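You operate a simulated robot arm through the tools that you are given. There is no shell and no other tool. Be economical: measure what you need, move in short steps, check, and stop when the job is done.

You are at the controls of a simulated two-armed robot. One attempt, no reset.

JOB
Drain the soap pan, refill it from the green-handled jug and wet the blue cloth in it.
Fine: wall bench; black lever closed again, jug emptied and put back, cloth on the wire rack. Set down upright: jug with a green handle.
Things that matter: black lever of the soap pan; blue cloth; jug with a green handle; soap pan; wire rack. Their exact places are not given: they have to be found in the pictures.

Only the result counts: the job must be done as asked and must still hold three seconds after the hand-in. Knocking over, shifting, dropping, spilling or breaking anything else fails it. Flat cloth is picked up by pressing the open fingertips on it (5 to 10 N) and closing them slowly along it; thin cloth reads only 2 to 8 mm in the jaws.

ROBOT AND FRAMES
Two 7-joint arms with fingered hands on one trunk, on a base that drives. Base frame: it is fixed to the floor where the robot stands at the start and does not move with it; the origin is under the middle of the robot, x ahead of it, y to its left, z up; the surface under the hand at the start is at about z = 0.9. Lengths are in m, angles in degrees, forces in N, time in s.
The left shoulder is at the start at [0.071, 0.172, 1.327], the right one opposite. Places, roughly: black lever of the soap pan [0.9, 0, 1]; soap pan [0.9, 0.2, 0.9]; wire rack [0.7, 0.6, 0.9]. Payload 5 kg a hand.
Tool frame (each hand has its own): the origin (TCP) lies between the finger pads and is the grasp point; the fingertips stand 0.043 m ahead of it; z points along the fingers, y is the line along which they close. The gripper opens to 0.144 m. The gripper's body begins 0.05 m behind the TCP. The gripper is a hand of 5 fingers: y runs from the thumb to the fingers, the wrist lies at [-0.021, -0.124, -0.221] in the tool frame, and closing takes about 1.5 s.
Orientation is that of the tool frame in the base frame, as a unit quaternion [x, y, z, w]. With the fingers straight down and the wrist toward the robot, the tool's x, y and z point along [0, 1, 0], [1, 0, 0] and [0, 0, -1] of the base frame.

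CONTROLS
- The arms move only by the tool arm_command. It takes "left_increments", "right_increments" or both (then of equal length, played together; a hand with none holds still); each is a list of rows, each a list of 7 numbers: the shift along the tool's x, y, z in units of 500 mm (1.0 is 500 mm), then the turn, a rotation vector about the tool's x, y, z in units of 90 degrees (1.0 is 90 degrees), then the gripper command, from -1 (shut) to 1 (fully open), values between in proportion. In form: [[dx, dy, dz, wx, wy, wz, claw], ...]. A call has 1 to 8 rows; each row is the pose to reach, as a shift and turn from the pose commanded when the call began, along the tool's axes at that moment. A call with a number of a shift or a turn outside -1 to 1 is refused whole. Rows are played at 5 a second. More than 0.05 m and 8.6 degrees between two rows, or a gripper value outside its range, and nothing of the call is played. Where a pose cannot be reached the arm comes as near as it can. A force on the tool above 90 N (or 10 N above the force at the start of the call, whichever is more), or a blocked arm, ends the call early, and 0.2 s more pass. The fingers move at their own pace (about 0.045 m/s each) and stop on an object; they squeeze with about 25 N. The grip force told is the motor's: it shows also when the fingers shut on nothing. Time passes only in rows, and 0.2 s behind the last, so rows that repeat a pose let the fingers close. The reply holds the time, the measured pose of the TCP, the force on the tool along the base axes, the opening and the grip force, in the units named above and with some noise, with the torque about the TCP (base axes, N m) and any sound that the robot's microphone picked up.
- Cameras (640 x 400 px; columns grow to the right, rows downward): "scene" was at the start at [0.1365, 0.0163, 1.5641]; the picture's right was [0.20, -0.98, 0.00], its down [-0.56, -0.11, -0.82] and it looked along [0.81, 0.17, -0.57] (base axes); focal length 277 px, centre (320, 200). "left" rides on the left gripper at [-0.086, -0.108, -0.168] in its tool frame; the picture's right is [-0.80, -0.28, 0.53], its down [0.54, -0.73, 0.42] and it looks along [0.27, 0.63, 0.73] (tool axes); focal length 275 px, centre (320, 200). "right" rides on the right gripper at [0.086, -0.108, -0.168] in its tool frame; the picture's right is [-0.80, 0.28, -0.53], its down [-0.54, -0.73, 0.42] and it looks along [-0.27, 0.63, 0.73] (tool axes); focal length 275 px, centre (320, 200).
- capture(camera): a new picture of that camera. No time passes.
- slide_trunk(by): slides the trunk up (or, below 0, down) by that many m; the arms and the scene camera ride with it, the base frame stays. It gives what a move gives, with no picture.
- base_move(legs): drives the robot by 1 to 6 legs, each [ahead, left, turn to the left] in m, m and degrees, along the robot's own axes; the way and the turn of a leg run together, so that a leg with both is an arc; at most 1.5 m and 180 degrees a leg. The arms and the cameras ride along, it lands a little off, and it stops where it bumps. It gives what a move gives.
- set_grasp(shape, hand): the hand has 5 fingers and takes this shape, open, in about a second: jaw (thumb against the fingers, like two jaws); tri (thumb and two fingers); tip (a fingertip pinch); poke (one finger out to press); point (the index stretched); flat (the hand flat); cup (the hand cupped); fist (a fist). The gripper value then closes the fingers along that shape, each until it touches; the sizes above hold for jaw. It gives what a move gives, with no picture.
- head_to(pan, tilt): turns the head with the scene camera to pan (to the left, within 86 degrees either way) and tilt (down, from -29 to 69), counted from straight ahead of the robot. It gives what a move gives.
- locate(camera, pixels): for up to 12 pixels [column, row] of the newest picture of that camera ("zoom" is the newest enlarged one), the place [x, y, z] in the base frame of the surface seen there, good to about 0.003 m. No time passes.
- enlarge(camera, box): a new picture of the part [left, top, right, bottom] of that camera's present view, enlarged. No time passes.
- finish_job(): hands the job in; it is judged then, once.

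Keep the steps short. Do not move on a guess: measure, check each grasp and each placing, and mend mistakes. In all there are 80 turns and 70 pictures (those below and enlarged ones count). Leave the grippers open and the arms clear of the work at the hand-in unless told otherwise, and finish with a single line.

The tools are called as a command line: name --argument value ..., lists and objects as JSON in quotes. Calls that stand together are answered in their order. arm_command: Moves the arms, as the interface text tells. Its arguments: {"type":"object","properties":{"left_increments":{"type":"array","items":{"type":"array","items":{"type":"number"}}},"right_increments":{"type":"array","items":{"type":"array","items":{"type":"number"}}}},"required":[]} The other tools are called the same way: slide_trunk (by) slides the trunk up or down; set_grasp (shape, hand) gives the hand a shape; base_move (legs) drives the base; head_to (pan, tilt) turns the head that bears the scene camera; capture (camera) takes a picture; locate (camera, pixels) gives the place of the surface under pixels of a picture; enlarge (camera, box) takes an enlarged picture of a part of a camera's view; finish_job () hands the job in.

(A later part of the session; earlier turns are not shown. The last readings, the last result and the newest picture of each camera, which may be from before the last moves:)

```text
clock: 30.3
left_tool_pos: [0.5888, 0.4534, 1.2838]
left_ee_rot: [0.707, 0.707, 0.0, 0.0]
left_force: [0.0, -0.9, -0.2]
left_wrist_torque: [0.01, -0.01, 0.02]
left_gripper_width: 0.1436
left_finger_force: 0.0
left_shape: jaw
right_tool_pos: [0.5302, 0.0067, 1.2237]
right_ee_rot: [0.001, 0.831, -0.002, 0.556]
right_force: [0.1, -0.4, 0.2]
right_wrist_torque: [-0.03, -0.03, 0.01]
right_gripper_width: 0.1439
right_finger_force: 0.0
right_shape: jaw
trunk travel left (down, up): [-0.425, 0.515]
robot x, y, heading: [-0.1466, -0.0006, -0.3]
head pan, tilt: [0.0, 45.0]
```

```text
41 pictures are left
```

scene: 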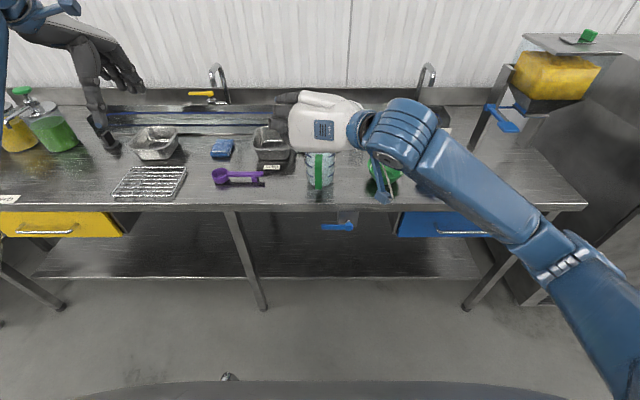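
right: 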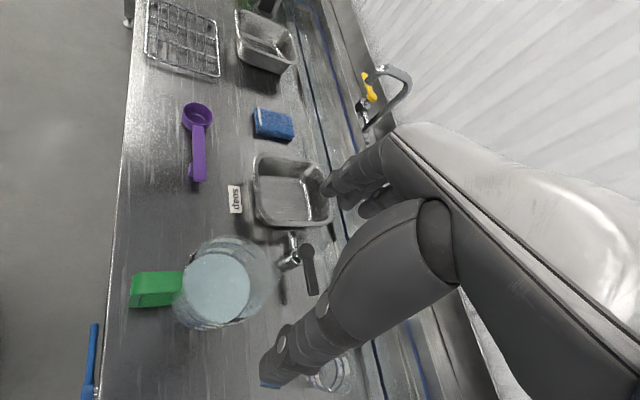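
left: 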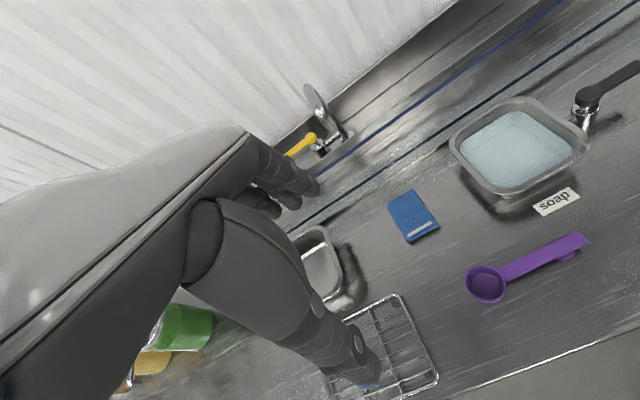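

Orientation works. I'll finish levelling the hand and lower it in front of the handle.

arm_command --right_increments '[[0.067, -0.002, 0.028, 0, -0.042, 0, 1], [0.135, -0.004, 0.056, 0, -0.084, 0, 1], [0.202, -0.006, 0.084, 0, -0.125, 0, 1], [0.27, -0.008, 0.112, 0, -0.167, 0, 1], [0.337, -0.01, 0.14, 0, -0.208, 0, 1], [0.405, -0.01, 0.167, 0, -0.25, 0, 1]]'

capture --camera "right"

capture --camera "scene"

```text
clock: 31.7
left_tool_pos: [0.589, 0.4541, 1.2834]
left_ee_rot: [0.707, 0.707, 0.0, 0.0]
left_force: [0.2, 0.9, 0.1]
left_wrist_torque: [-0.01, -0.02, -0.03]
left_gripper_width: 0.1436
left_finger_force: 0.0
left_shape: jaw
right_tool_pos: [0.5293, 0.002, 1.0055]
right_ee_rot: [0.001, 0.706, -0.002, 0.708]
right_force: [0.1, -0.9, -0.3]
right_wrist_torque: [0.0, 0.06, 0.04]
right_gripper_width: 0.1439
right_finger_force: 0.1
right_shape: jaw
trunk travel left (down, up): [-0.425, 0.515]
robot x, y, heading: [-0.148, -0.0032, 0.0]
head pan, tilt: [0.0, 45.0]
```

```text
40 pictures are left
```

right: 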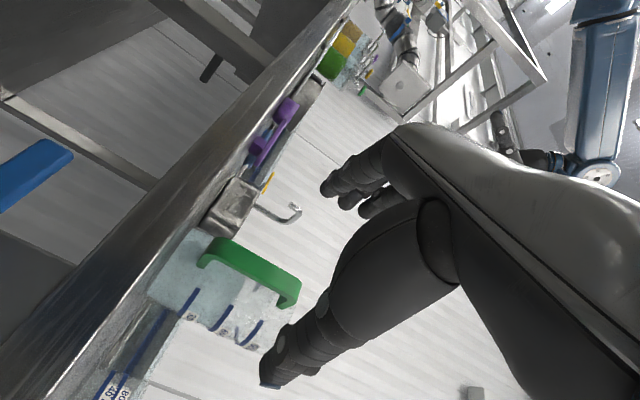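

```text
39 pictures are left
```

scene: 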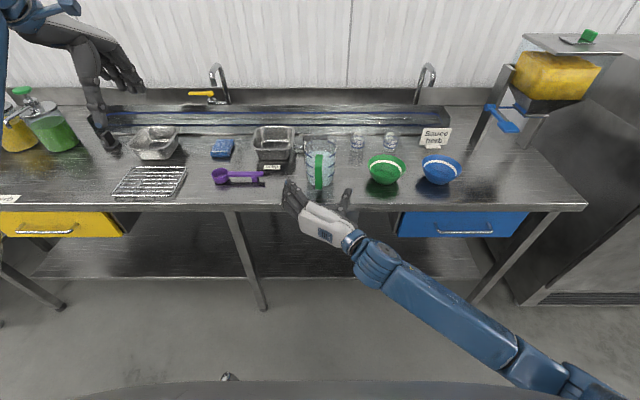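

locate --camera "right" --pixels '[[205, 255], [230, 258], [260, 272], [290, 287], [290, 302], [215, 242], [185, 265], [232, 266]]'

enlarge --camera "right" --box '[140, 200, 340, 380]'

```text
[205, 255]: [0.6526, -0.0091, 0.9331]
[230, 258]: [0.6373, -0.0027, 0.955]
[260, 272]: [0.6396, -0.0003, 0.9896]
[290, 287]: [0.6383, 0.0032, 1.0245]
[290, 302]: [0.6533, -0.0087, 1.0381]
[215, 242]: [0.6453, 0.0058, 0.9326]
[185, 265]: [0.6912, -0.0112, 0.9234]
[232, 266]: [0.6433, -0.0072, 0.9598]
```

```text
2.22 times, centred on (240, 290) of right
```

zoom: 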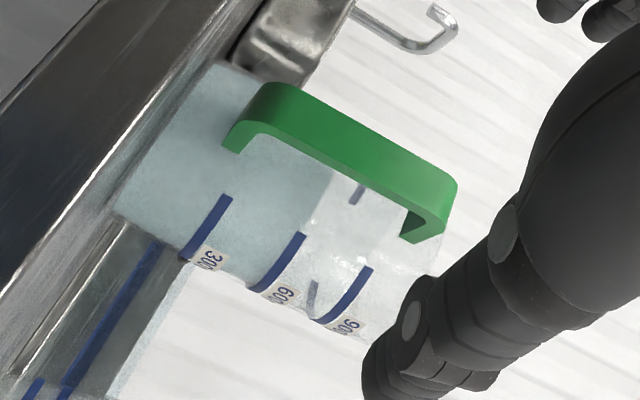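

The handle spans z 0.93–1.045, centred at y≈0, with its outer face at x≈0.637. I'll advance so the fingers flank it and then close.

arm_command --right_increments '[[0.024, -0.005, 0.03, 0, 0, 0, 1], [0.024, -0.005, 0.08, 0, 0, 0, 1], [0.024, -0.005, 0.13, 0, 0, 0, 1], [0.024, -0.005, 0.18, 0, 0, 0, 1], [0.024, -0.005, 0.218, 0, 0, 0, 1]]'

capture --camera "right"

enlarge --camera "scene" --box '[240, 100, 400, 240]'

```text
clock: 32.9
left_tool_pos: [0.5897, 0.4534, 1.2835]
left_ee_rot: [0.708, 0.707, 0.0, -0.001]
left_force: [1.0, 0.4, 0.5]
left_wrist_torque: [-0.05, 0.02, 0.02]
left_gripper_width: 0.1438
left_finger_force: 0.1
left_shape: jaw
right_tool_pos: [0.638, -0.0017, 0.9935]
right_ee_rot: [0.001, 0.708, 0.0, 0.706]
right_force: [0.1, -0.4, -1.3]
right_wrist_torque: [-0.03, 0.02, -0.01]
right_gripper_width: 0.144
right_finger_force: 0.0
right_shape: jaw
trunk travel left (down, up): [-0.425, 0.515]
robot x, y, heading: [-0.1465, -0.0008, -0.0]
head pan, tilt: [0.0, 45.0]
```

```text
37 pictures are left
```

right: 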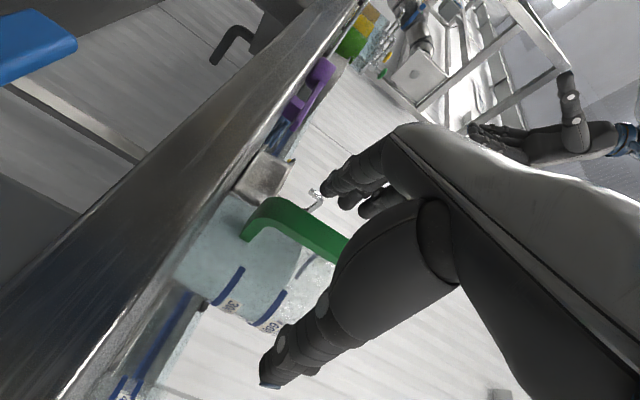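

```text
2.86 times, centred on (320, 170) of scene
```

zoom: 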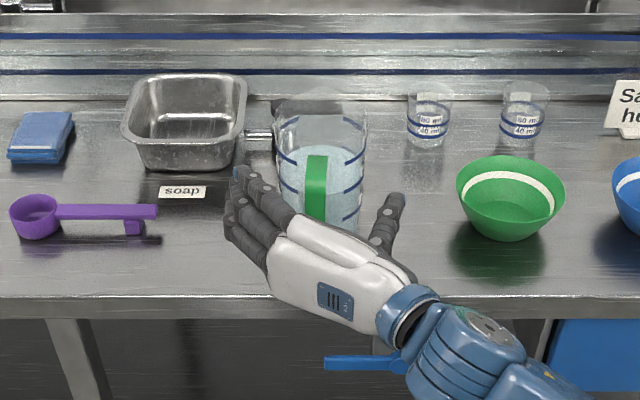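

The hand flanks the handle. Closing.

arm_command --right_increments '[[0, 0, 0, 0, 0, 0, 0.4], [0, 0, 0, 0, 0, 0, -0.2], [0, 0, 0, 0, 0, 0, -1], [0, 0, 0, 0, 0, 0, -1], [0, 0, 0, 0, 0, 0, -1], [0, 0, 0, 0, 0, 0, -1], [0, 0, 0, 0, 0, 0, -1], [0, 0, 0, 0, 0, 0, -1]]'

enlarge --camera "scene" --box '[240, 100, 400, 240]'

```text
clock: 34.7
left_tool_pos: [0.5885, 0.4532, 1.2828]
left_ee_rot: [0.708, 0.707, 0.0, 0.0]
left_force: [-0.2, 0.0, 0.1]
left_wrist_torque: [-0.04, 0.02, -0.02]
left_gripper_width: 0.1436
left_finger_force: 0.0
left_shape: jaw
right_tool_pos: [0.6379, -0.0015, 0.9938]
right_ee_rot: [0.001, 0.707, -0.001, 0.707]
right_force: [-0.6, -0.5, -0.6]
right_wrist_torque: [0.01, 0.02, 0.01]
right_gripper_width: 0.0
right_finger_force: 0.1
right_shape: jaw
trunk travel left (down, up): [-0.425, 0.515]
robot x, y, heading: [-0.1473, 0.0002, -0.3]
head pan, tilt: [0.0, 45.0]
```

```text
2.86 times, centred on (320, 170) of scene
```

zoom: 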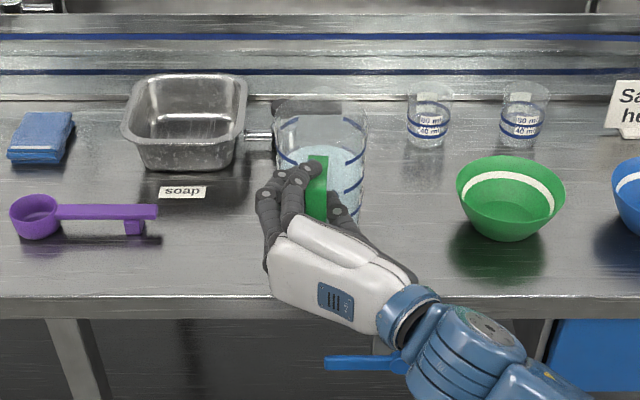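

Width 0 with no grip force is suspicious. Looking closer.

enlarge --camera "right" --box '[180, 120, 420, 340]'

arm_command --right_increments '[[0, 0, 0, 0, 0, 0, -1], [0, 0, 0, 0, 0, 0, -1], [0, 0, 0, 0, 0, 0, -1]]'

```text
1.82 times, centred on (300, 230) of right
```

zoom: 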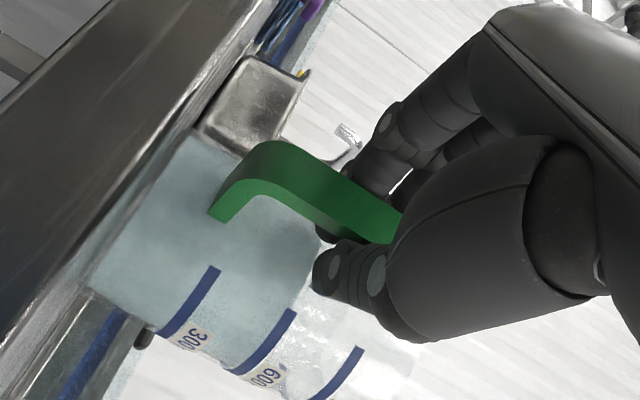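

```text
clock: 35.5
left_tool_pos: [0.5882, 0.454, 1.2831]
left_ee_rot: [0.707, 0.707, 0.0, -0.001]
left_force: [-0.1, -1.2, -0.9]
left_wrist_torque: [-0.01, -0.02, 0.01]
left_gripper_width: 0.1437
left_finger_force: 0.0
left_shape: jaw
right_tool_pos: [0.639, -0.0028, 0.9925]
right_ee_rot: [0.001, 0.707, -0.001, 0.707]
right_force: [3.0, 0.7, 0.7]
right_wrist_torque: [-0.06, -0.03, 0.11]
right_gripper_width: 0.0
right_finger_force: 24.8
right_shape: jaw
trunk travel left (down, up): [-0.425, 0.515]
robot x, y, heading: [-0.1491, -0.003, -0.1]
head pan, tilt: [0.0, 45.0]
```

The motor now reads 24.8 N, so the fingers enclose the handle. I'll test with a small 2.5 cm lift.

arm_command --right_increments '[[-0.01, 0, 0, 0, 0, 0, -1], [-0.02, 0, 0, 0, 0, 0, -1], [-0.03, 0, 0, 0, 0, 0, -1], [-0.04, 0, 0, 0, 0, 0, -1], [-0.05, 0, 0, 0, 0, 0, -1], [-0.05, 0, 0, 0, 0, 0, -1]]'

enlarge --camera "scene" --box '[240, 100, 400, 240]'

enlarge --camera "right" --box '[120, 120, 420, 340]'

```text
clock: 36.9
left_tool_pos: [0.5889, 0.4547, 1.2831]
left_ee_rot: [0.708, 0.706, -0.001, -0.001]
left_force: [-0.9, 0.1, -0.4]
left_wrist_torque: [0.02, 0.02, -0.01]
left_gripper_width: 0.1436
left_finger_force: 0.0
left_shape: jaw
right_tool_pos: [0.6386, -0.002, 1.0178]
right_ee_rot: [0.002, 0.708, -0.001, 0.706]
right_force: [1.1, 0.5, -4.4]
right_wrist_torque: [0.05, 0.13, 0.07]
right_gripper_width: 0.0
right_finger_force: 25.0
right_shape: jaw
trunk travel left (down, up): [-0.425, 0.515]
robot x, y, heading: [-0.1489, -0.002, 0.1]
head pan, tilt: [0.0, 45.0]
```

```text
2.86 times, centred on (320, 170) of scene
```

zoom: 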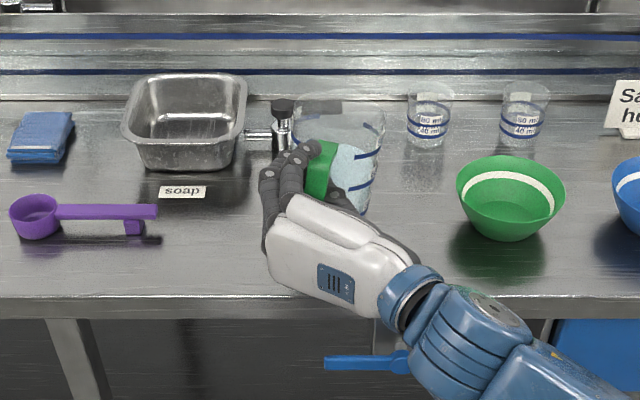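

```text
1.82 times, centred on (270, 230) of right
```

zoom: 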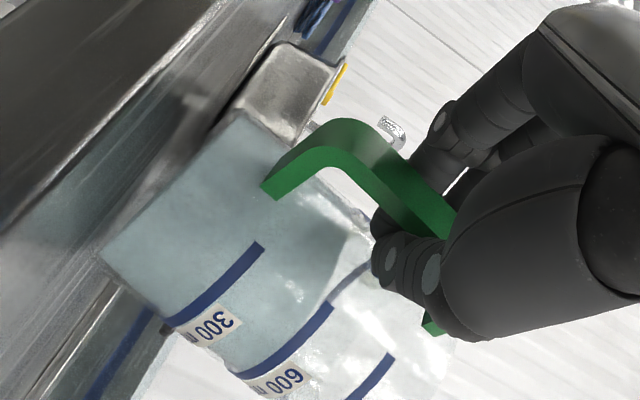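

The jug only tips and swivels on this hook, so the grip is no good. I'll set it back down by reversing, and open slowly.

arm_command --right_increments '[[0.01, 0, 0, 0, 0, 0, -1], [0.02, 0, 0, 0, 0, 0, -1], [0.03, 0, 0, 0, 0, 0, -1], [0.04, 0, 0, 0, 0, 0, -1], [0.05, 0, 0, 0, 0, 0, -1], [0.05, 0, 0, 0, 0, 0, -1]]'

enlarge --camera "scene" --box '[240, 100, 400, 240]'

```text
clock: 38.3
left_tool_pos: [0.5874, 0.4525, 1.2834]
left_ee_rot: [0.708, 0.706, 0.0, 0.0]
left_force: [0.4, -0.7, 0.0]
left_wrist_torque: [-0.03, -0.02, -0.04]
left_gripper_width: 0.1438
left_finger_force: 0.1
left_shape: jaw
right_tool_pos: [0.6375, -0.0021, 0.9929]
right_ee_rot: [0.002, 0.707, -0.002, 0.707]
right_force: [-0.3, 1.6, 3.6]
right_wrist_torque: [-0.16, -0.05, 0.08]
right_gripper_width: 0.0
right_finger_force: 24.7
right_shape: jaw
trunk travel left (down, up): [-0.425, 0.515]
robot x, y, heading: [-0.1503, 0.0016, 0.2]
head pan, tilt: [0.0, 45.0]
```

```text
2.86 times, centred on (320, 170) of scene
```

zoom: 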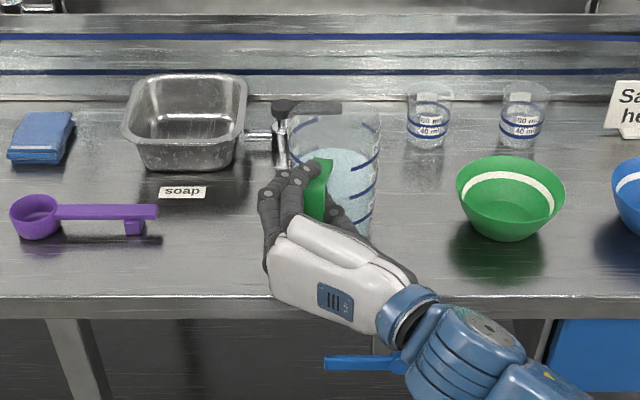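

arm_command --right_increments '[[0.0, 0, 0, 0, 0, 0, -0.8], [0.0, 0, 0, 0, 0, 0, -0.6], [0.0, 0, 0, 0, 0, 0, -0.4], [0.0, 0, 0, 0, 0, 0, -0.1], [0.0, 0, 0, 0, 0, 0, 0.2], [0.0, 0, 0, 0, 0, 0, 0.6], [0.0, 0, 0, 0, 0, 0, 1], [0.0, 0, 0, 0, 0, 0, 1]]'

arm_command --right_increments '[[0, 0, -0.03, 0, 0, 0, 1], [0, 0, -0.09, 0, 0, 0, 1], [0, 0, -0.15, 0, 0, 0, 1], [0, 0, -0.22, 0, 0, 0, 1]]'

enlarge --camera "scene" --box '[240, 100, 400, 240]'

capture --camera "right"

```text
clock: 40.1
left_tool_pos: [0.5884, 0.4534, 1.283]
left_ee_rot: [0.708, 0.707, 0.0, 0.0]
left_force: [-1.0, 0.7, -1.0]
left_wrist_torque: [0.03, 0.03, 0.0]
left_gripper_width: 0.1438
left_finger_force: 0.1
left_shape: jaw
right_tool_pos: [0.6371, -0.0009, 0.9922]
right_ee_rot: [0.002, 0.708, -0.001, 0.706]
right_force: [0.0, 0.6, 0.3]
right_wrist_torque: [0.01, -0.02, -0.04]
right_gripper_width: 0.1358
right_finger_force: 0.1
right_shape: jaw
trunk travel left (down, up): [-0.425, 0.515]
robot x, y, heading: [-0.1504, -0.0007, -0.0]
head pan, tilt: [0.0, 45.0]
```

```text
clock: 41.1
left_tool_pos: [0.587, 0.455, 1.284]
left_ee_rot: [0.708, 0.706, -0.001, 0.0]
left_force: [0.4, 0.2, 0.6]
left_wrist_torque: [-0.01, -0.01, 0.06]
left_gripper_width: 0.1435
left_finger_force: 0.0
left_shape: jaw
right_tool_pos: [0.5274, -0.0017, 0.9927]
right_ee_rot: [0.001, 0.707, -0.001, 0.707]
right_force: [-0.9, -0.9, -0.3]
right_wrist_torque: [0.0, 0.04, 0.0]
right_gripper_width: 0.1436
right_finger_force: 0.0
right_shape: jaw
trunk travel left (down, up): [-0.425, 0.515]
robot x, y, heading: [-0.1495, 0.0024, 0.2]
head pan, tilt: [0.0, 45.0]
```

```text
2.86 times, centred on (320, 170) of scene
```

zoom: 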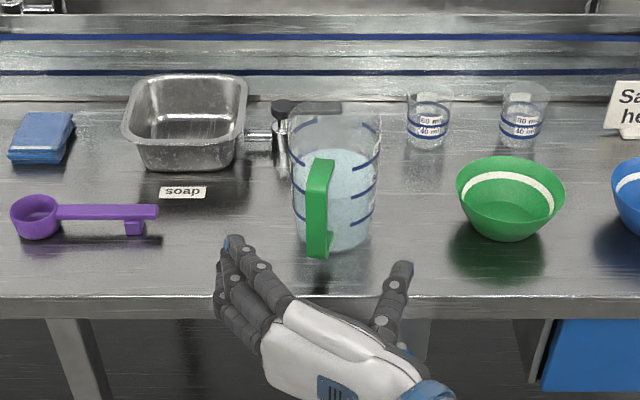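

```text
29 pictures are left
```

right: 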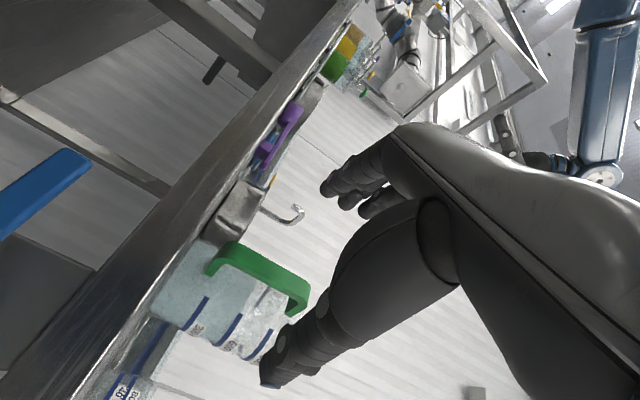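

The jug stands upright again, shifted slightly. Measuring its new place.

locate --camera "scene" --pixels '[[357, 159]]'

locate --camera "zoom" --pixels '[[325, 165], [312, 190], [325, 190], [318, 225], [318, 252], [345, 165], [345, 240], [295, 200], [372, 200], [330, 250], [310, 235], [333, 180]]'

locate --camera "right" --pixels '[[222, 252], [260, 265], [300, 283], [302, 305], [215, 265], [200, 290], [260, 320]]'

```text
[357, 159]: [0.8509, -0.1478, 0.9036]
```

```text
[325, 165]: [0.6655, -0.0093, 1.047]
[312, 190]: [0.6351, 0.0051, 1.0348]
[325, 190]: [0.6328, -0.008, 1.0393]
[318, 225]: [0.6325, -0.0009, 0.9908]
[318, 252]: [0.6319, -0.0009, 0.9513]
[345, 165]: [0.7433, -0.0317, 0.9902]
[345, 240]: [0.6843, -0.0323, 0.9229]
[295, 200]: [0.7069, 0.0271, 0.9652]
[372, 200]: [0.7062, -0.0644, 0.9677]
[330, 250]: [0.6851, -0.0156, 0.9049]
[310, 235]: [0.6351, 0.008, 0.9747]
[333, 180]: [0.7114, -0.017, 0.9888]
```

```text
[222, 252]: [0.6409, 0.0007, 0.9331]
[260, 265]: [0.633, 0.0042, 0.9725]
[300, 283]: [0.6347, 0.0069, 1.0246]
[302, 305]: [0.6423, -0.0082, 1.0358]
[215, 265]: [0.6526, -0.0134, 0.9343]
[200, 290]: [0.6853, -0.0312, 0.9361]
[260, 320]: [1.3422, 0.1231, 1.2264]
```

locate --camera "zoom" --pixels '[[460, 192], [462, 205], [562, 190], [510, 206], [510, 161], [510, 236], [305, 140], [375, 145], [300, 232], [368, 232]]'

```text
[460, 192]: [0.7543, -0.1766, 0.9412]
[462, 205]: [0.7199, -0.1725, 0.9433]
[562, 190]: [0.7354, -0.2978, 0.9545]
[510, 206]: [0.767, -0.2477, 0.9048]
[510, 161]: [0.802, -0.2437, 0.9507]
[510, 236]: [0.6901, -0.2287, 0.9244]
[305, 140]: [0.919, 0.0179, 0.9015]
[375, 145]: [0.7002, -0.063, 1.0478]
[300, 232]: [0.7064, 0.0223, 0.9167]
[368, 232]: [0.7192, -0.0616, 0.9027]
```

The bowl's edge is at y≈-0.172, rim z≈0.95. The jug centre is now about (0.734,-0.019), handle yawed about 10°. New plan: grasp the jug body across its diameter from the right, thumb through the handle loop, palm tilted down 25° to clear the bowl. First I'll lift and reorient.

arm_command --right_increments '[[-0.064, -0.037, 0.018, 0.048, 0.048, 0.048, 1], [-0.128, -0.074, 0.036, 0.096, 0.096, 0.096, 1], [-0.192, -0.111, 0.055, 0.144, 0.144, 0.144, 1], [-0.257, -0.148, 0.073, 0.192, 0.192, 0.192, 1], [-0.321, -0.185, 0.091, 0.24, 0.24, 0.24, 1], [-0.385, -0.222, 0.11, 0.288, 0.288, 0.288, 1], [-0.45, -0.259, 0.128, 0.336, 0.336, 0.336, 1], [-0.514, -0.296, 0.146, 0.385, 0.385, 0.385, 1]]'

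arm_command --right_increments '[[0, 0, 0, 0.048, 0.048, 0.048, 1], [0, 0, 0, 0.096, 0.096, 0.096, 1], [0, 0, 0, 0.144, 0.144, 0.144, 1], [0, 0, 0, 0.192, 0.192, 0.192, 1], [0, 0, 0, 0.24, 0.24, 0.24, 1], [0, 0, 0, 0.288, 0.288, 0.288, 1], [0, 0, 0, 0.336, 0.336, 0.336, 1], [0, 0, 0, 0.385, 0.385, 0.385, 1]]'

arm_command --right_increments '[[0, 0, 0, -0.008, 0.09, 0.013, 0.75], [0, 0, 0, -0.016, 0.18, 0.026, 0.75], [0, 0, 0, -0.025, 0.27, 0.039, 0.75], [0, 0, 0, -0.033, 0.36, 0.052, 0.75], [0, 0, 0, -0.041, 0.45, 0.065, 0.75], [0, 0, 0, -0.049, 0.54, 0.077, 0.75], [0, 0, 0, -0.057, 0.63, 0.09, 0.75], [0, 0, 0, -0.066, 0.72, 0.103, 0.75]]'

```text
clock: 42.9
left_tool_pos: [0.5884, 0.4542, 1.2829]
left_ee_rot: [0.708, 0.706, 0.0, -0.001]
left_force: [0.3, -0.2, 0.4]
left_wrist_torque: [0.0, 0.01, -0.02]
left_gripper_width: 0.1437
left_finger_force: 0.1
left_shape: jaw
right_tool_pos: [0.5999, -0.1488, 1.2483]
right_ee_rot: [0.41, 0.817, -0.001, 0.406]
right_force: [-0.2, 0.4, -0.1]
right_wrist_torque: [-0.03, -0.03, 0.03]
right_gripper_width: 0.1435
right_finger_force: 0.0
right_shape: jaw
trunk travel left (down, up): [-0.425, 0.515]
robot x, y, heading: [-0.1486, -0.0018, -0.5]
head pan, tilt: [0.0, 45.0]
```

```text
clock: 44.7
left_tool_pos: [0.5884, 0.4539, 1.2835]
left_ee_rot: [0.708, 0.707, -0.001, -0.001]
left_force: [0.1, -0.4, 0.4]
left_wrist_torque: [-0.01, 0.01, -0.02]
left_gripper_width: 0.144
left_finger_force: 0.0
left_shape: jaw
right_tool_pos: [0.6008, -0.1497, 1.2493]
right_ee_rot: [0.708, 0.706, -0.001, 0.0]
right_force: [-0.4, -0.4, 0.1]
right_wrist_torque: [0.0, 0.01, -0.01]
right_gripper_width: 0.144
right_finger_force: 0.1
right_shape: jaw
trunk travel left (down, up): [-0.425, 0.515]
robot x, y, heading: [-0.1458, 0.0004, -0.3]
head pan, tilt: [0.0, 45.0]
```

```text
clock: 46.5
left_tool_pos: [0.5881, 0.454, 1.2835]
left_ee_rot: [0.708, 0.706, 0.0, -0.001]
left_force: [-0.1, 0.2, -0.3]
left_wrist_torque: [0.02, -0.02, 0.02]
left_gripper_width: 0.144
left_finger_force: 0.0
left_shape: jaw
right_tool_pos: [0.6008, -0.1493, 1.2505]
right_ee_rot: [0.649, 0.538, 0.414, -0.344]
right_force: [-0.4, 0.1, 0.0]
right_wrist_torque: [0.0, 0.0, 0.01]
right_gripper_width: 0.1261
right_finger_force: 0.0
right_shape: jaw
trunk travel left (down, up): [-0.425, 0.515]
robot x, y, heading: [-0.1476, 0.0029, 0.2]
head pan, tilt: [0.0, 45.0]
```

Orientation is as planned. I'll move above the pre-approach point and lower, then check with the camera before sliding in.

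arm_command --right_increments '[[-0.012, 0.071, 0.053, 0, 0, 0, 0.75], [-0.024, 0.142, 0.106, 0, 0, 0, 0.75], [-0.036, 0.214, 0.159, 0, 0, 0, 0.75], [-0.114, 0.214, 0.196, 0, 0, 0, 0.75], [-0.192, 0.214, 0.232, 0, 0, 0, 0.75], [-0.271, 0.214, 0.268, 0, 0, 0, 0.75], [-0.349, 0.214, 0.305, 0, 0, 0, 0.75], [-0.349, 0.214, 0.305, 0, 0, 0, 0.75]]'

capture --camera "right"

enlarge --camera "scene" --box '[250, 100, 410, 220]'

```text
clock: 48.3
left_tool_pos: [0.5885, 0.4522, 1.2839]
left_ee_rot: [0.707, 0.707, 0.0, 0.001]
left_force: [0.3, 0.5, -0.2]
left_wrist_torque: [-0.03, 0.01, 0.02]
left_gripper_width: 0.1436
left_finger_force: 0.0
left_shape: jaw
right_tool_pos: [0.7173, -0.1053, 1.0276]
right_ee_rot: [0.649, 0.539, 0.414, -0.343]
right_force: [-0.9, 0.9, 0.5]
right_wrist_torque: [0.02, 0.02, -0.02]
right_gripper_width: 0.1262
right_finger_force: 0.0
right_shape: jaw
trunk travel left (down, up): [-0.425, 0.515]
robot x, y, heading: [-0.1478, 0.0009, -0.3]
head pan, tilt: [0.0, 45.0]
```

```text
28 pictures are left
```

right: 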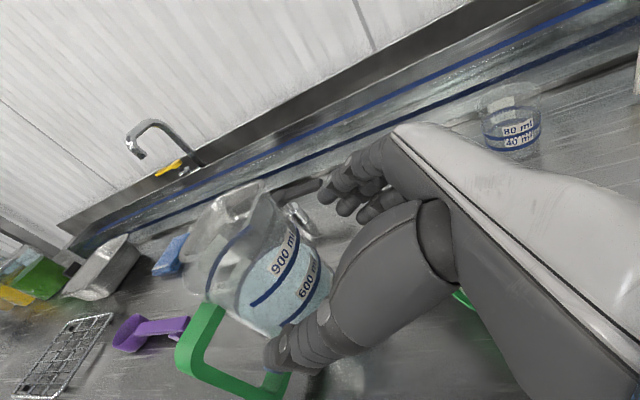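

```text
3.33 times, centred on (330, 160) of scene
```

zoom: 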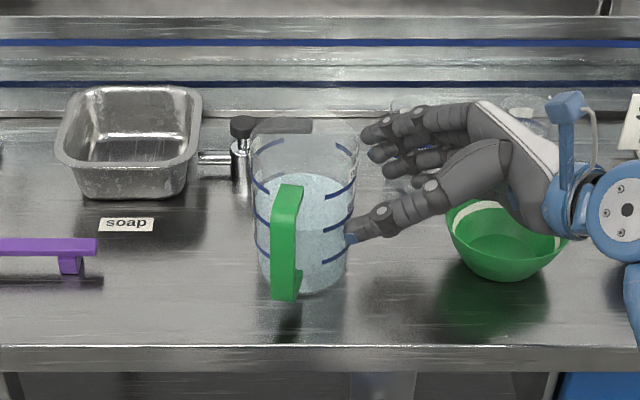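

locate --camera "zoom" --pixels '[[352, 236], [365, 228], [362, 134], [372, 154], [280, 250], [297, 195], [322, 280], [345, 200], [262, 270], [310, 240], [300, 285]]'

```text
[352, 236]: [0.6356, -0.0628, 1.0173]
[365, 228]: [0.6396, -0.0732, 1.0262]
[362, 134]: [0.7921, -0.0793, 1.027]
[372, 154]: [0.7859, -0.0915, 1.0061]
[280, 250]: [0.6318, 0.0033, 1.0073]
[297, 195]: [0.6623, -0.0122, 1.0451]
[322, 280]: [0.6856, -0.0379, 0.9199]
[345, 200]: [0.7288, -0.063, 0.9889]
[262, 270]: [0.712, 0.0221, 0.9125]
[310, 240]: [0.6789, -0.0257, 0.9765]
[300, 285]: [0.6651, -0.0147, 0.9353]
```

The thumb tip is at x≈0.636–0.66, lining up with the gap but near the strap. I'll narrow the opening to 0.116 and slide halfway in.

arm_command --right_increments '[[0, -0.002, 0, 0, 0, 0, 0.61], [0, -0.002, 0, 0, 0, 0, 0.61], [0, -0.002, 0.03, 0, 0, 0, 0.61], [0, -0.002, 0.06, 0, 0, 0, 0.61], [0, -0.002, 0.085, 0, 0, 0, 0.61]]'

enlarge --camera "scene" --box '[280, 110, 380, 200]'

capture --camera "right"

```text
clock: 49.5
left_tool_pos: [0.5877, 0.4534, 1.2825]
left_ee_rot: [0.708, 0.706, 0.0, 0.0]
left_force: [0.3, 0.0, -0.2]
left_wrist_torque: [0.01, -0.01, -0.04]
left_gripper_width: 0.1436
left_finger_force: 0.1
left_shape: jaw
right_tool_pos: [0.724, -0.0677, 1.0095]
right_ee_rot: [0.649, 0.539, 0.414, -0.343]
right_force: [0.6, 0.0, -0.4]
right_wrist_torque: [0.01, 0.01, -0.02]
right_gripper_width: 0.1162
right_finger_force: 0.1
right_shape: jaw
trunk travel left (down, up): [-0.425, 0.515]
robot x, y, heading: [-0.1468, 0.0004, -0.2]
head pan, tilt: [0.0, 45.0]
```

```text
4.44 times, centred on (330, 155) of scene
```

zoom: 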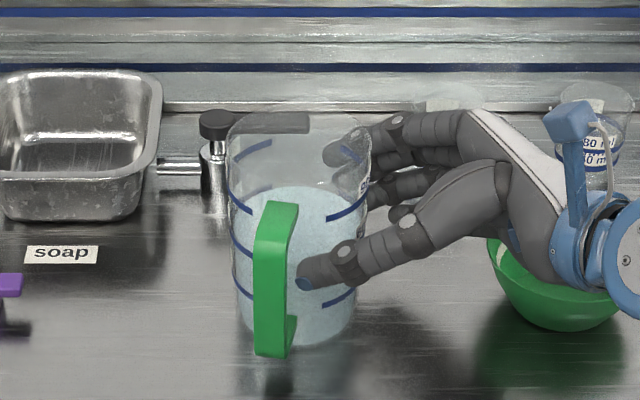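

```text
25 pictures are left
```

right: 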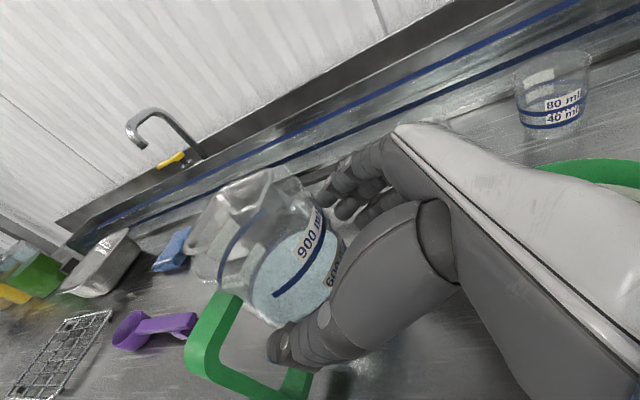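

locate --camera "zoom" --pixels '[[303, 282], [315, 268], [293, 240], [280, 225], [340, 155], [330, 320], [297, 325]]'

locate --camera "right" --pixels '[[275, 345], [285, 325], [235, 300], [215, 320], [245, 340]]'

```text
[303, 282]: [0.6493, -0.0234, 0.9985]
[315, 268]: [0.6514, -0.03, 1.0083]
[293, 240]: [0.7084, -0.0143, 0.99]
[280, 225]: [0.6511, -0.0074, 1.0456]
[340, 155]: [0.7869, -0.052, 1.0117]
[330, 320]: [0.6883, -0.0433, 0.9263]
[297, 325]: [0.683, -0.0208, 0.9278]
```

```text
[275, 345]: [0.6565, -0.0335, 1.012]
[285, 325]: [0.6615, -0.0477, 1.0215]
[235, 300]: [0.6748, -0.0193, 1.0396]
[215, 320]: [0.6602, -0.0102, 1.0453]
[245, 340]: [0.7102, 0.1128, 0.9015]
```

The thumb (x 0.649–0.669) sits between the strap (inner ≈0.641) and the wall (≈0.68). I'll slide in the rest and close.

arm_command --right_increments '[[0, 0, 0.02, 0, 0, 0, 0.61], [0, 0, 0.04, 0, 0, 0, 0.61], [0, 0, 0.064, 0, 0, 0, 0.61], [0, 0, 0.064, 0, 0, 0, 0.3], [0, 0, 0.064, 0, 0, 0, 0.1], [0, 0, 0.064, 0, 0, 0, -0.5], [0, 0, 0.064, 0, 0, 0, -1], [0, 0, 0.064, 0, 0, 0, -1]]'

enlarge --camera "scene" --box '[280, 110, 380, 200]'

```text
clock: 51.3
left_tool_pos: [0.5872, 0.4553, 1.284]
left_ee_rot: [0.708, 0.706, 0.0, -0.001]
left_force: [0.1, -0.5, 0.0]
left_wrist_torque: [0.0, 0.0, 0.0]
left_gripper_width: 0.1436
left_finger_force: 0.0
left_shape: jaw
right_tool_pos: [0.7299, -0.0393, 0.9951]
right_ee_rot: [0.649, 0.539, 0.413, -0.344]
right_force: [-1.0, 1.4, -0.4]
right_wrist_torque: [-0.07, -0.12, 0.03]
right_gripper_width: 0.0904
right_finger_force: 24.8
right_shape: jaw
trunk travel left (down, up): [-0.425, 0.515]
robot x, y, heading: [-0.1495, 0.0013, 0.0]
head pan, tilt: [0.0, 45.0]
```

```text
4.44 times, centred on (330, 155) of scene
```

zoom: 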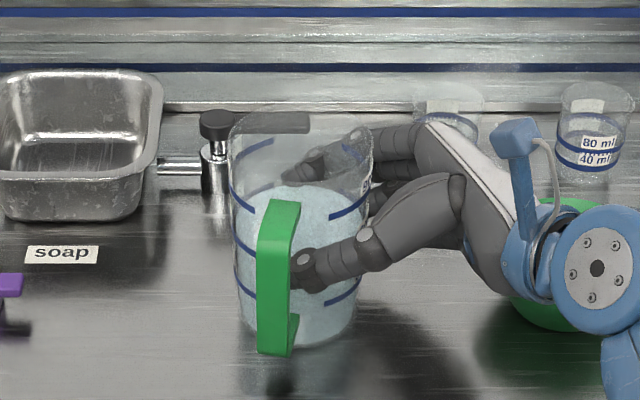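

Held at 0.090 with 24.8 N, jug level. Test lift of 3 cm.

arm_command --right_increments '[[0.011, 0, -0.005, 0, 0, 0, -1], [0.022, 0, -0.01, 0, 0, 0, -1], [0.033, 0, -0.015, 0, 0, 0, -1], [0.044, 0, -0.02, 0, 0, 0, -1], [0.054, 0, -0.025, 0, 0, 0, -1], [0.054, 0, -0.025, 0, 0, 0, -1]]'

enlarge --camera "scene" --box '[280, 110, 380, 200]'

```text
clock: 52.7
left_tool_pos: [0.5904, 0.4532, 1.2831]
left_ee_rot: [0.707, 0.707, -0.001, 0.0]
left_force: [-0.4, 0.5, 0.1]
left_wrist_torque: [0.0, 0.01, 0.02]
left_gripper_width: 0.1435
left_finger_force: 0.1
left_shape: jaw
right_tool_pos: [0.73, -0.039, 1.024]
right_ee_rot: [0.649, 0.538, 0.413, -0.344]
right_force: [-1.5, -0.1, -7.2]
right_wrist_torque: [-0.15, -0.14, 0.01]
right_gripper_width: 0.09
right_finger_force: 25.3
right_shape: jaw
trunk travel left (down, up): [-0.425, 0.515]
robot x, y, heading: [-0.146, -0.004, -0.2]
head pan, tilt: [0.0, 45.0]
```

```text
4.44 times, centred on (330, 155) of scene
```

zoom: 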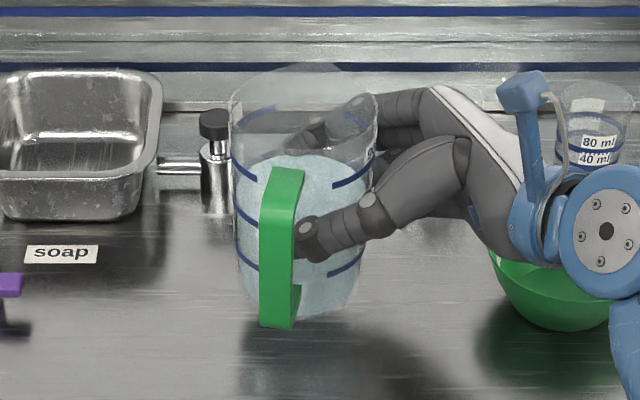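

The jug is lifted level (≈7 N). I'll raise it more and carry it left and back, then drive forward so the pour is within reach.

arm_command --right_increments '[[0.03, 0, -0.014, 0, 0, 0, -1], [0.07, 0, -0.033, 0, 0, 0, -1], [0.115, 0, -0.054, 0, 0, 0, -1], [0.155, 0, -0.072, 0, 0, 0, -1], [0.174, 0, -0.081, 0, 0, 0, -1]]'

arm_command --right_increments '[[0.01, -0.025, 0.023, 0, 0, 0, -1], [0.03, -0.069, 0.064, 0, 0, 0, -1], [0.053, -0.122, 0.113, 0, 0, 0, -1], [0.076, -0.175, 0.163, 0, 0, 0, -1], [0.099, -0.228, 0.212, 0, 0, 0, -1], [0.122, -0.281, 0.262, 0, 0, 0, -1], [0.142, -0.325, 0.302, 0, 0, 0, -1], [0.152, -0.351, 0.326, 0, 0, 0, -1]]'

base_move --legs '[[0.2, 0, 0]]'

capture --camera "scene"

```text
clock: 53.9
left_tool_pos: [0.5898, 0.4535, 1.2825]
left_ee_rot: [0.708, 0.707, -0.001, 0.0]
left_force: [0.0, 0.7, -0.2]
left_wrist_torque: [-0.01, 0.0, 0.03]
left_gripper_width: 0.1437
left_finger_force: 0.1
left_shape: jaw
right_tool_pos: [0.7306, -0.0386, 1.1199]
right_ee_rot: [0.649, 0.539, 0.412, -0.343]
right_force: [-0.8, -0.9, -7.2]
right_wrist_torque: [-0.16, -0.12, -0.02]
right_gripper_width: 0.0905
right_finger_force: 24.8
right_shape: jaw
trunk travel left (down, up): [-0.425, 0.515]
robot x, y, heading: [-0.1479, 0.0006, -0.1]
head pan, tilt: [0.0, 45.0]
```

```text
clock: 55.7
left_tool_pos: [0.5896, 0.4549, 1.2823]
left_ee_rot: [0.708, 0.706, -0.001, 0.0]
left_force: [0.0, -0.1, -0.1]
left_wrist_torque: [-0.05, 0.0, 0.01]
left_gripper_width: 0.1435
left_finger_force: 0.1
left_shape: jaw
right_tool_pos: [0.5902, 0.1715, 1.1214]
right_ee_rot: [0.65, 0.538, 0.413, -0.343]
right_force: [-0.1, 0.3, -7.5]
right_wrist_torque: [-0.16, -0.15, -0.01]
right_gripper_width: 0.0902
right_finger_force: 25.4
right_shape: jaw
trunk travel left (down, up): [-0.425, 0.515]
robot x, y, heading: [-0.146, 0.0021, -0.3]
head pan, tilt: [0.0, 45.0]
```

```text
clock: 57.3
left_tool_pos: [0.7864, 0.4546, 1.2836]
left_ee_rot: [0.707, 0.707, 0.001, 0.0]
left_force: [0.2, 0.6, -0.6]
left_wrist_torque: [0.0, 0.0, -0.01]
left_gripper_width: 0.1436
left_finger_force: 0.1
left_shape: jaw
right_tool_pos: [0.7897, 0.1705, 1.1213]
right_ee_rot: [0.649, 0.539, 0.413, -0.344]
right_force: [-0.4, 0.3, -7.1]
right_wrist_torque: [-0.18, -0.11, 0.0]
right_gripper_width: 0.0902
right_finger_force: 25.2
right_shape: jaw
trunk travel left (down, up): [-0.425, 0.515]
robot x, y, heading: [0.0541, -0.0011, -0.1]
head pan, tilt: [0.0, 45.0]
```

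```text
22 pictures are left
```

scene: 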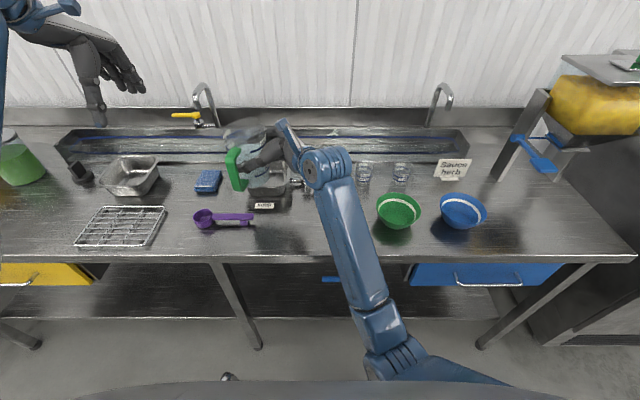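

The jug is in front of the pan and level. Tilting to 40° first, then viewing from the left camera.

arm_command --right_increments '[[-0.01, 0, 0.005, 0.038, 0, 0.081, -1], [-0.02, 0, 0.01, 0.075, 0, 0.161, -1], [-0.03, 0, 0.015, 0.113, 0, 0.242, -1], [-0.04, 0, 0.02, 0.151, 0, 0.322, -1], [-0.05, 0, 0.025, 0.188, 0, 0.403, -1]]'

capture --camera "left"

```text
clock: 58.7
left_tool_pos: [0.7877, 0.4538, 1.2822]
left_ee_rot: [0.707, 0.707, -0.001, 0.0]
left_force: [-0.2, -0.4, 0.0]
left_wrist_torque: [-0.02, -0.03, -0.02]
left_gripper_width: 0.1436
left_finger_force: 0.1
left_shape: jaw
right_tool_pos: [0.8144, 0.1008, 1.048]
right_ee_rot: [0.768, 0.352, 0.199, -0.496]
right_force: [0.3, 0.2, -8.8]
right_wrist_torque: [-0.24, -0.18, -0.04]
right_gripper_width: 0.0903
right_finger_force: 24.6
right_shape: jaw
trunk travel left (down, up): [-0.425, 0.515]
robot x, y, heading: [0.0521, -0.0001, 0.2]
head pan, tilt: [0.0, 45.0]
stopped in row 5 (right hand): the arm was blocked; the commanded pose is now the measured one
```

```text
21 pictures are left
```

left: 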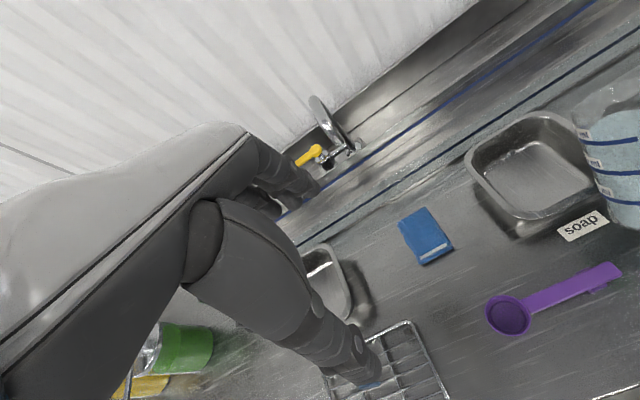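

The arm hit a joint limit rolling this way; TCP is now at (0.814,0.101,1.048), tilt 39° with nothing spilled. Tilting sideways to the left (hand rolling to fingers-down) is the natural roll, so I'll return the jug upright and pour leftward from the pan's right side instead.

arm_command --right_increments '[[0.011, -0.018, -0.028, -0.021, 0.009, -0.07, -1], [0.022, -0.037, -0.056, -0.042, 0.018, -0.14, -1], [0.033, -0.055, -0.084, -0.062, 0.027, -0.21, -1], [0.045, -0.073, -0.112, -0.083, 0.035, -0.279, -1], [0.056, -0.092, -0.14, -0.104, 0.044, -0.349, -1], [0.067, -0.11, -0.168, -0.125, 0.053, -0.419, -1], [0.067, -0.11, -0.168, -0.125, 0.053, -0.419, -1]]'

base_move --legs '[[0, 0.1, 0]]'

capture --camera "scene"

```text
clock: 60.3
left_tool_pos: [0.7879, 0.4553, 1.2831]
left_ee_rot: [0.708, 0.706, 0.0, -0.001]
left_force: [0.1, 0.5, -1.0]
left_wrist_torque: [0.01, 0.01, 0.01]
left_gripper_width: 0.1435
left_finger_force: 0.0
left_shape: jaw
right_tool_pos: [0.7981, 0.0535, 1.1412]
right_ee_rot: [0.647, 0.54, 0.413, -0.345]
right_force: [-0.1, 0.0, -8.0]
right_wrist_torque: [-0.13, -0.11, 0.04]
right_gripper_width: 0.0901
right_finger_force: 25.3
right_shape: jaw
trunk travel left (down, up): [-0.425, 0.515]
robot x, y, heading: [0.0522, -0.0011, -0.1]
head pan, tilt: [0.0, 45.0]
```

```text
clock: 61.5
left_tool_pos: [0.7881, 0.5515, 1.2831]
left_ee_rot: [0.708, 0.707, -0.001, 0.0]
left_force: [0.0, 0.1, -0.5]
left_wrist_torque: [-0.06, -0.03, 0.03]
left_gripper_width: 0.1438
left_finger_force: 0.1
left_shape: jaw
right_tool_pos: [0.8004, 0.1509, 1.1414]
right_ee_rot: [0.647, 0.54, 0.413, -0.346]
right_force: [-0.2, 0.8, -7.9]
right_wrist_torque: [-0.14, -0.07, -0.04]
right_gripper_width: 0.0903
right_finger_force: 24.8
right_shape: jaw
trunk travel left (down, up): [-0.425, 0.515]
robot x, y, heading: [0.0495, 0.0981, 0.1]
head pan, tilt: [0.0, 45.0]
```

```text
20 pictures are left
```

scene: 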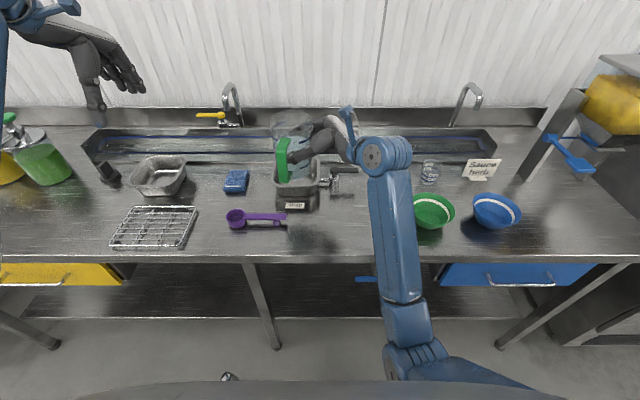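

Jug is upright at (0.80,0.15,1.14). I'll move it to the pan's right side at (0.89,0.075,1.12), then tilt 40° left.

arm_command --right_increments '[[-0.02, 0.045, -0.02, 0, 0, 0, -1], [-0.044, 0.102, -0.044, 0, 0, 0, -1], [-0.067, 0.158, -0.068, 0, 0, 0, -1], [-0.087, 0.204, -0.088, 0, 0, 0, -1], [-0.087, 0.204, -0.088, 0, 0, 0, -1]]'

arm_command --right_increments '[[0, 0, 0, 0, -0.07, 0, -1], [0, 0, 0, 0, -0.14, 0, -1], [0, 0, 0, 0, -0.21, 0, -1], [0, 0, 0, 0, -0.28, 0, -1], [0, 0, 0, 0, -0.35, 0, -1], [0, 0, 0, 0, -0.4, 0, -1]]'

enlarge --camera "scene" --box '[220, 90, 400, 220]'

```text
clock: 62.7
left_tool_pos: [0.7882, 0.5542, 1.2829]
left_ee_rot: [0.708, 0.706, 0.0, 0.0]
left_force: [-0.5, 0.0, -0.2]
left_wrist_torque: [-0.02, 0.0, -0.01]
left_gripper_width: 0.1438
left_finger_force: 0.1
left_shape: jaw
right_tool_pos: [0.8893, 0.0768, 1.1206]
right_ee_rot: [0.648, 0.54, 0.412, -0.345]
right_force: [-0.1, 0.4, -7.8]
right_wrist_torque: [-0.19, -0.09, 0.01]
right_gripper_width: 0.0903
right_finger_force: 24.9
right_shape: jaw
trunk travel left (down, up): [-0.425, 0.515]
robot x, y, heading: [0.0493, 0.0975, -0.1]
head pan, tilt: [0.0, 45.0]
```

```text
clock: 64.1
left_tool_pos: [0.7884, 0.5538, 1.2831]
left_ee_rot: [0.708, 0.706, -0.001, 0.0]
left_force: [-0.1, 0.0, -0.1]
left_wrist_torque: [0.0, 0.0, 0.0]
left_gripper_width: 0.1435
left_finger_force: 0.1
left_shape: jaw
right_tool_pos: [0.8889, 0.0759, 1.1203]
right_ee_rot: [0.743, 0.621, 0.191, -0.162]
right_force: [0.4, 0.6, -7.0]
right_wrist_torque: [-0.04, -0.12, -0.03]
right_gripper_width: 0.0903
right_finger_force: 25.6
right_shape: jaw
trunk travel left (down, up): [-0.425, 0.515]
robot x, y, heading: [0.0525, 0.0998, -0.3]
head pan, tilt: [0.0, 45.0]
```

```text
3.08 times, centred on (310, 155) of scene
```

zoom: 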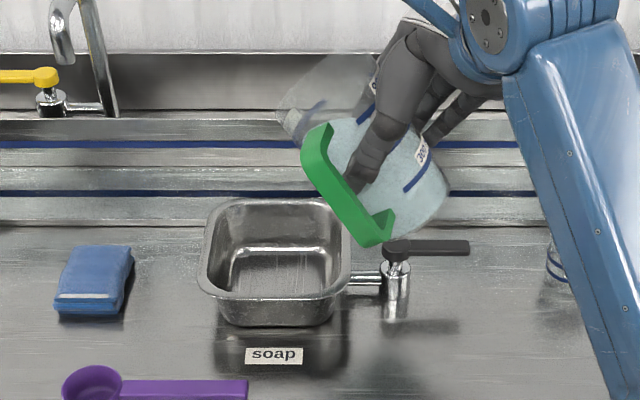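

The jug tilts with the hand. Checking where the rim lies before pouring.

locate --camera "zoom" --pixels '[[312, 130], [318, 180], [385, 225], [300, 140], [285, 105], [430, 200], [277, 205], [240, 215], [340, 215]]'

```text
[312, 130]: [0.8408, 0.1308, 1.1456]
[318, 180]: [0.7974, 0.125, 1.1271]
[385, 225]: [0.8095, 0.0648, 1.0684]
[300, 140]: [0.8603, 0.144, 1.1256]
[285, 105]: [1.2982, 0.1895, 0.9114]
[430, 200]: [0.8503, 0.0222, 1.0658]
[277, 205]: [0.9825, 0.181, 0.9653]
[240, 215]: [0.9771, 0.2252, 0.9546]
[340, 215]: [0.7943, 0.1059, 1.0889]
```

Geometry matches my model (lip above the pan at y≈0.17). Pouring slowly to about 60°.

arm_command --right_increments '[[0, 0, 0, 0, -0.035, 0, -1], [0, 0, 0, 0, -0.07, 0, -1], [0, 0, 0, 0, -0.105, 0, -1], [0, 0, 0, 0, -0.14, 0, -1], [0, 0, 0, 0, -0.175, 0, -1], [0, 0, 0, 0, -0.21, 0, -1], [0, 0, 0, 0, -0.24, 0, -1], [0, 0, 0, 0, -0.267, 0, -1]]'

enlarge --camera "scene" --box '[220, 90, 400, 220]'

```text
clock: 65.9
left_tool_pos: [0.7888, 0.5534, 1.2828]
left_ee_rot: [0.707, 0.707, -0.001, 0.0]
left_force: [-0.3, 0.6, -1.0]
left_wrist_torque: [0.02, 0.02, -0.02]
left_gripper_width: 0.1437
left_finger_force: 0.1
left_shape: jaw
right_tool_pos: [0.8888, 0.0765, 1.119]
right_ee_rot: [0.767, 0.64, 0.032, -0.029]
right_force: [0.0, 0.1, -7.1]
right_wrist_torque: [-0.01, -0.16, 0.02]
right_gripper_width: 0.0898
right_finger_force: 25.0
right_shape: jaw
trunk travel left (down, up): [-0.425, 0.515]
robot x, y, heading: [0.0489, 0.0991, -0.1]
head pan, tilt: [0.0, 45.0]
```

```text
3.08 times, centred on (310, 155) of scene
```

zoom: 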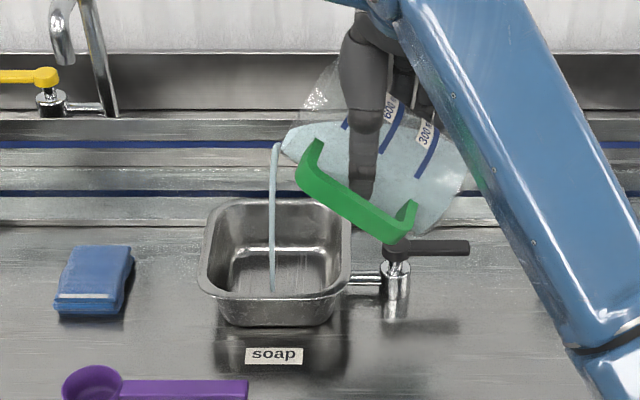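

The stream falls into the pan. Checking its landing point, then holding a moment.

locate --camera "zoom" --pixels '[[272, 285], [274, 200], [276, 155], [272, 302], [240, 250], [340, 250]]'

arm_command --right_increments '[[0, 0, 0, 0, 0, 0, -1], [0, 0, 0, 0, 0, 0, -1], [0, 0, 0, 0, -0.02, 0, -1], [0, 0, 0, 0, -0.04, 0, -1], [0, 0, 0, 0, -0.06, 0, -1], [0, 0, 0, 0, -0.08, 0, -1], [0, 0, 0, 0, -0.1, 0, -1], [0, 0, 0, 0, -0.12, 0, -1]]'

enlarge --camera "scene" --box '[220, 90, 400, 220]'

```text
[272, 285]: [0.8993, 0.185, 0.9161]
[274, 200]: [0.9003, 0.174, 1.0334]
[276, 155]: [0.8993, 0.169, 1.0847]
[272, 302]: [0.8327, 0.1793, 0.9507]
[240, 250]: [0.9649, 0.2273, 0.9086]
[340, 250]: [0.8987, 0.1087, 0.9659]
```

```text
clock: 67.7
left_tool_pos: [0.7882, 0.5534, 1.2833]
left_ee_rot: [0.707, 0.707, 0.0, -0.001]
left_force: [0.3, 0.8, -0.4]
left_wrist_torque: [0.04, 0.02, 0.0]
left_gripper_width: 0.1435
left_finger_force: 0.1
left_shape: jaw
right_tool_pos: [0.8886, 0.0746, 1.1211]
right_ee_rot: [0.766, 0.64, -0.04, 0.032]
right_force: [-0.1, 0.0, -5.8]
right_wrist_torque: [0.06, -0.13, 0.05]
right_gripper_width: 0.09
right_finger_force: 24.9
right_shape: jaw
trunk travel left (down, up): [-0.425, 0.515]
robot x, y, heading: [0.0519, 0.0981, -0.1]
head pan, tilt: [0.0, 45.0]
```

```text
3.08 times, centred on (310, 155) of scene
```

zoom: 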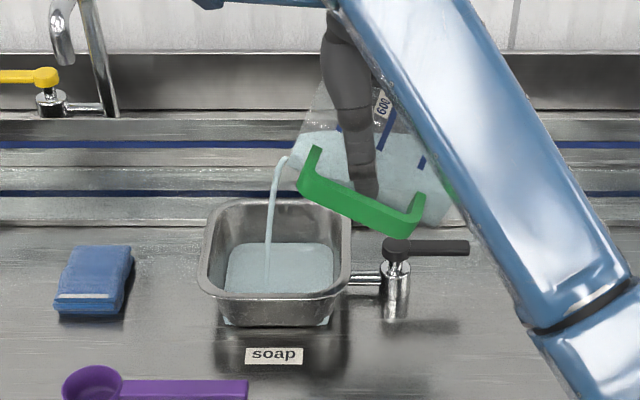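

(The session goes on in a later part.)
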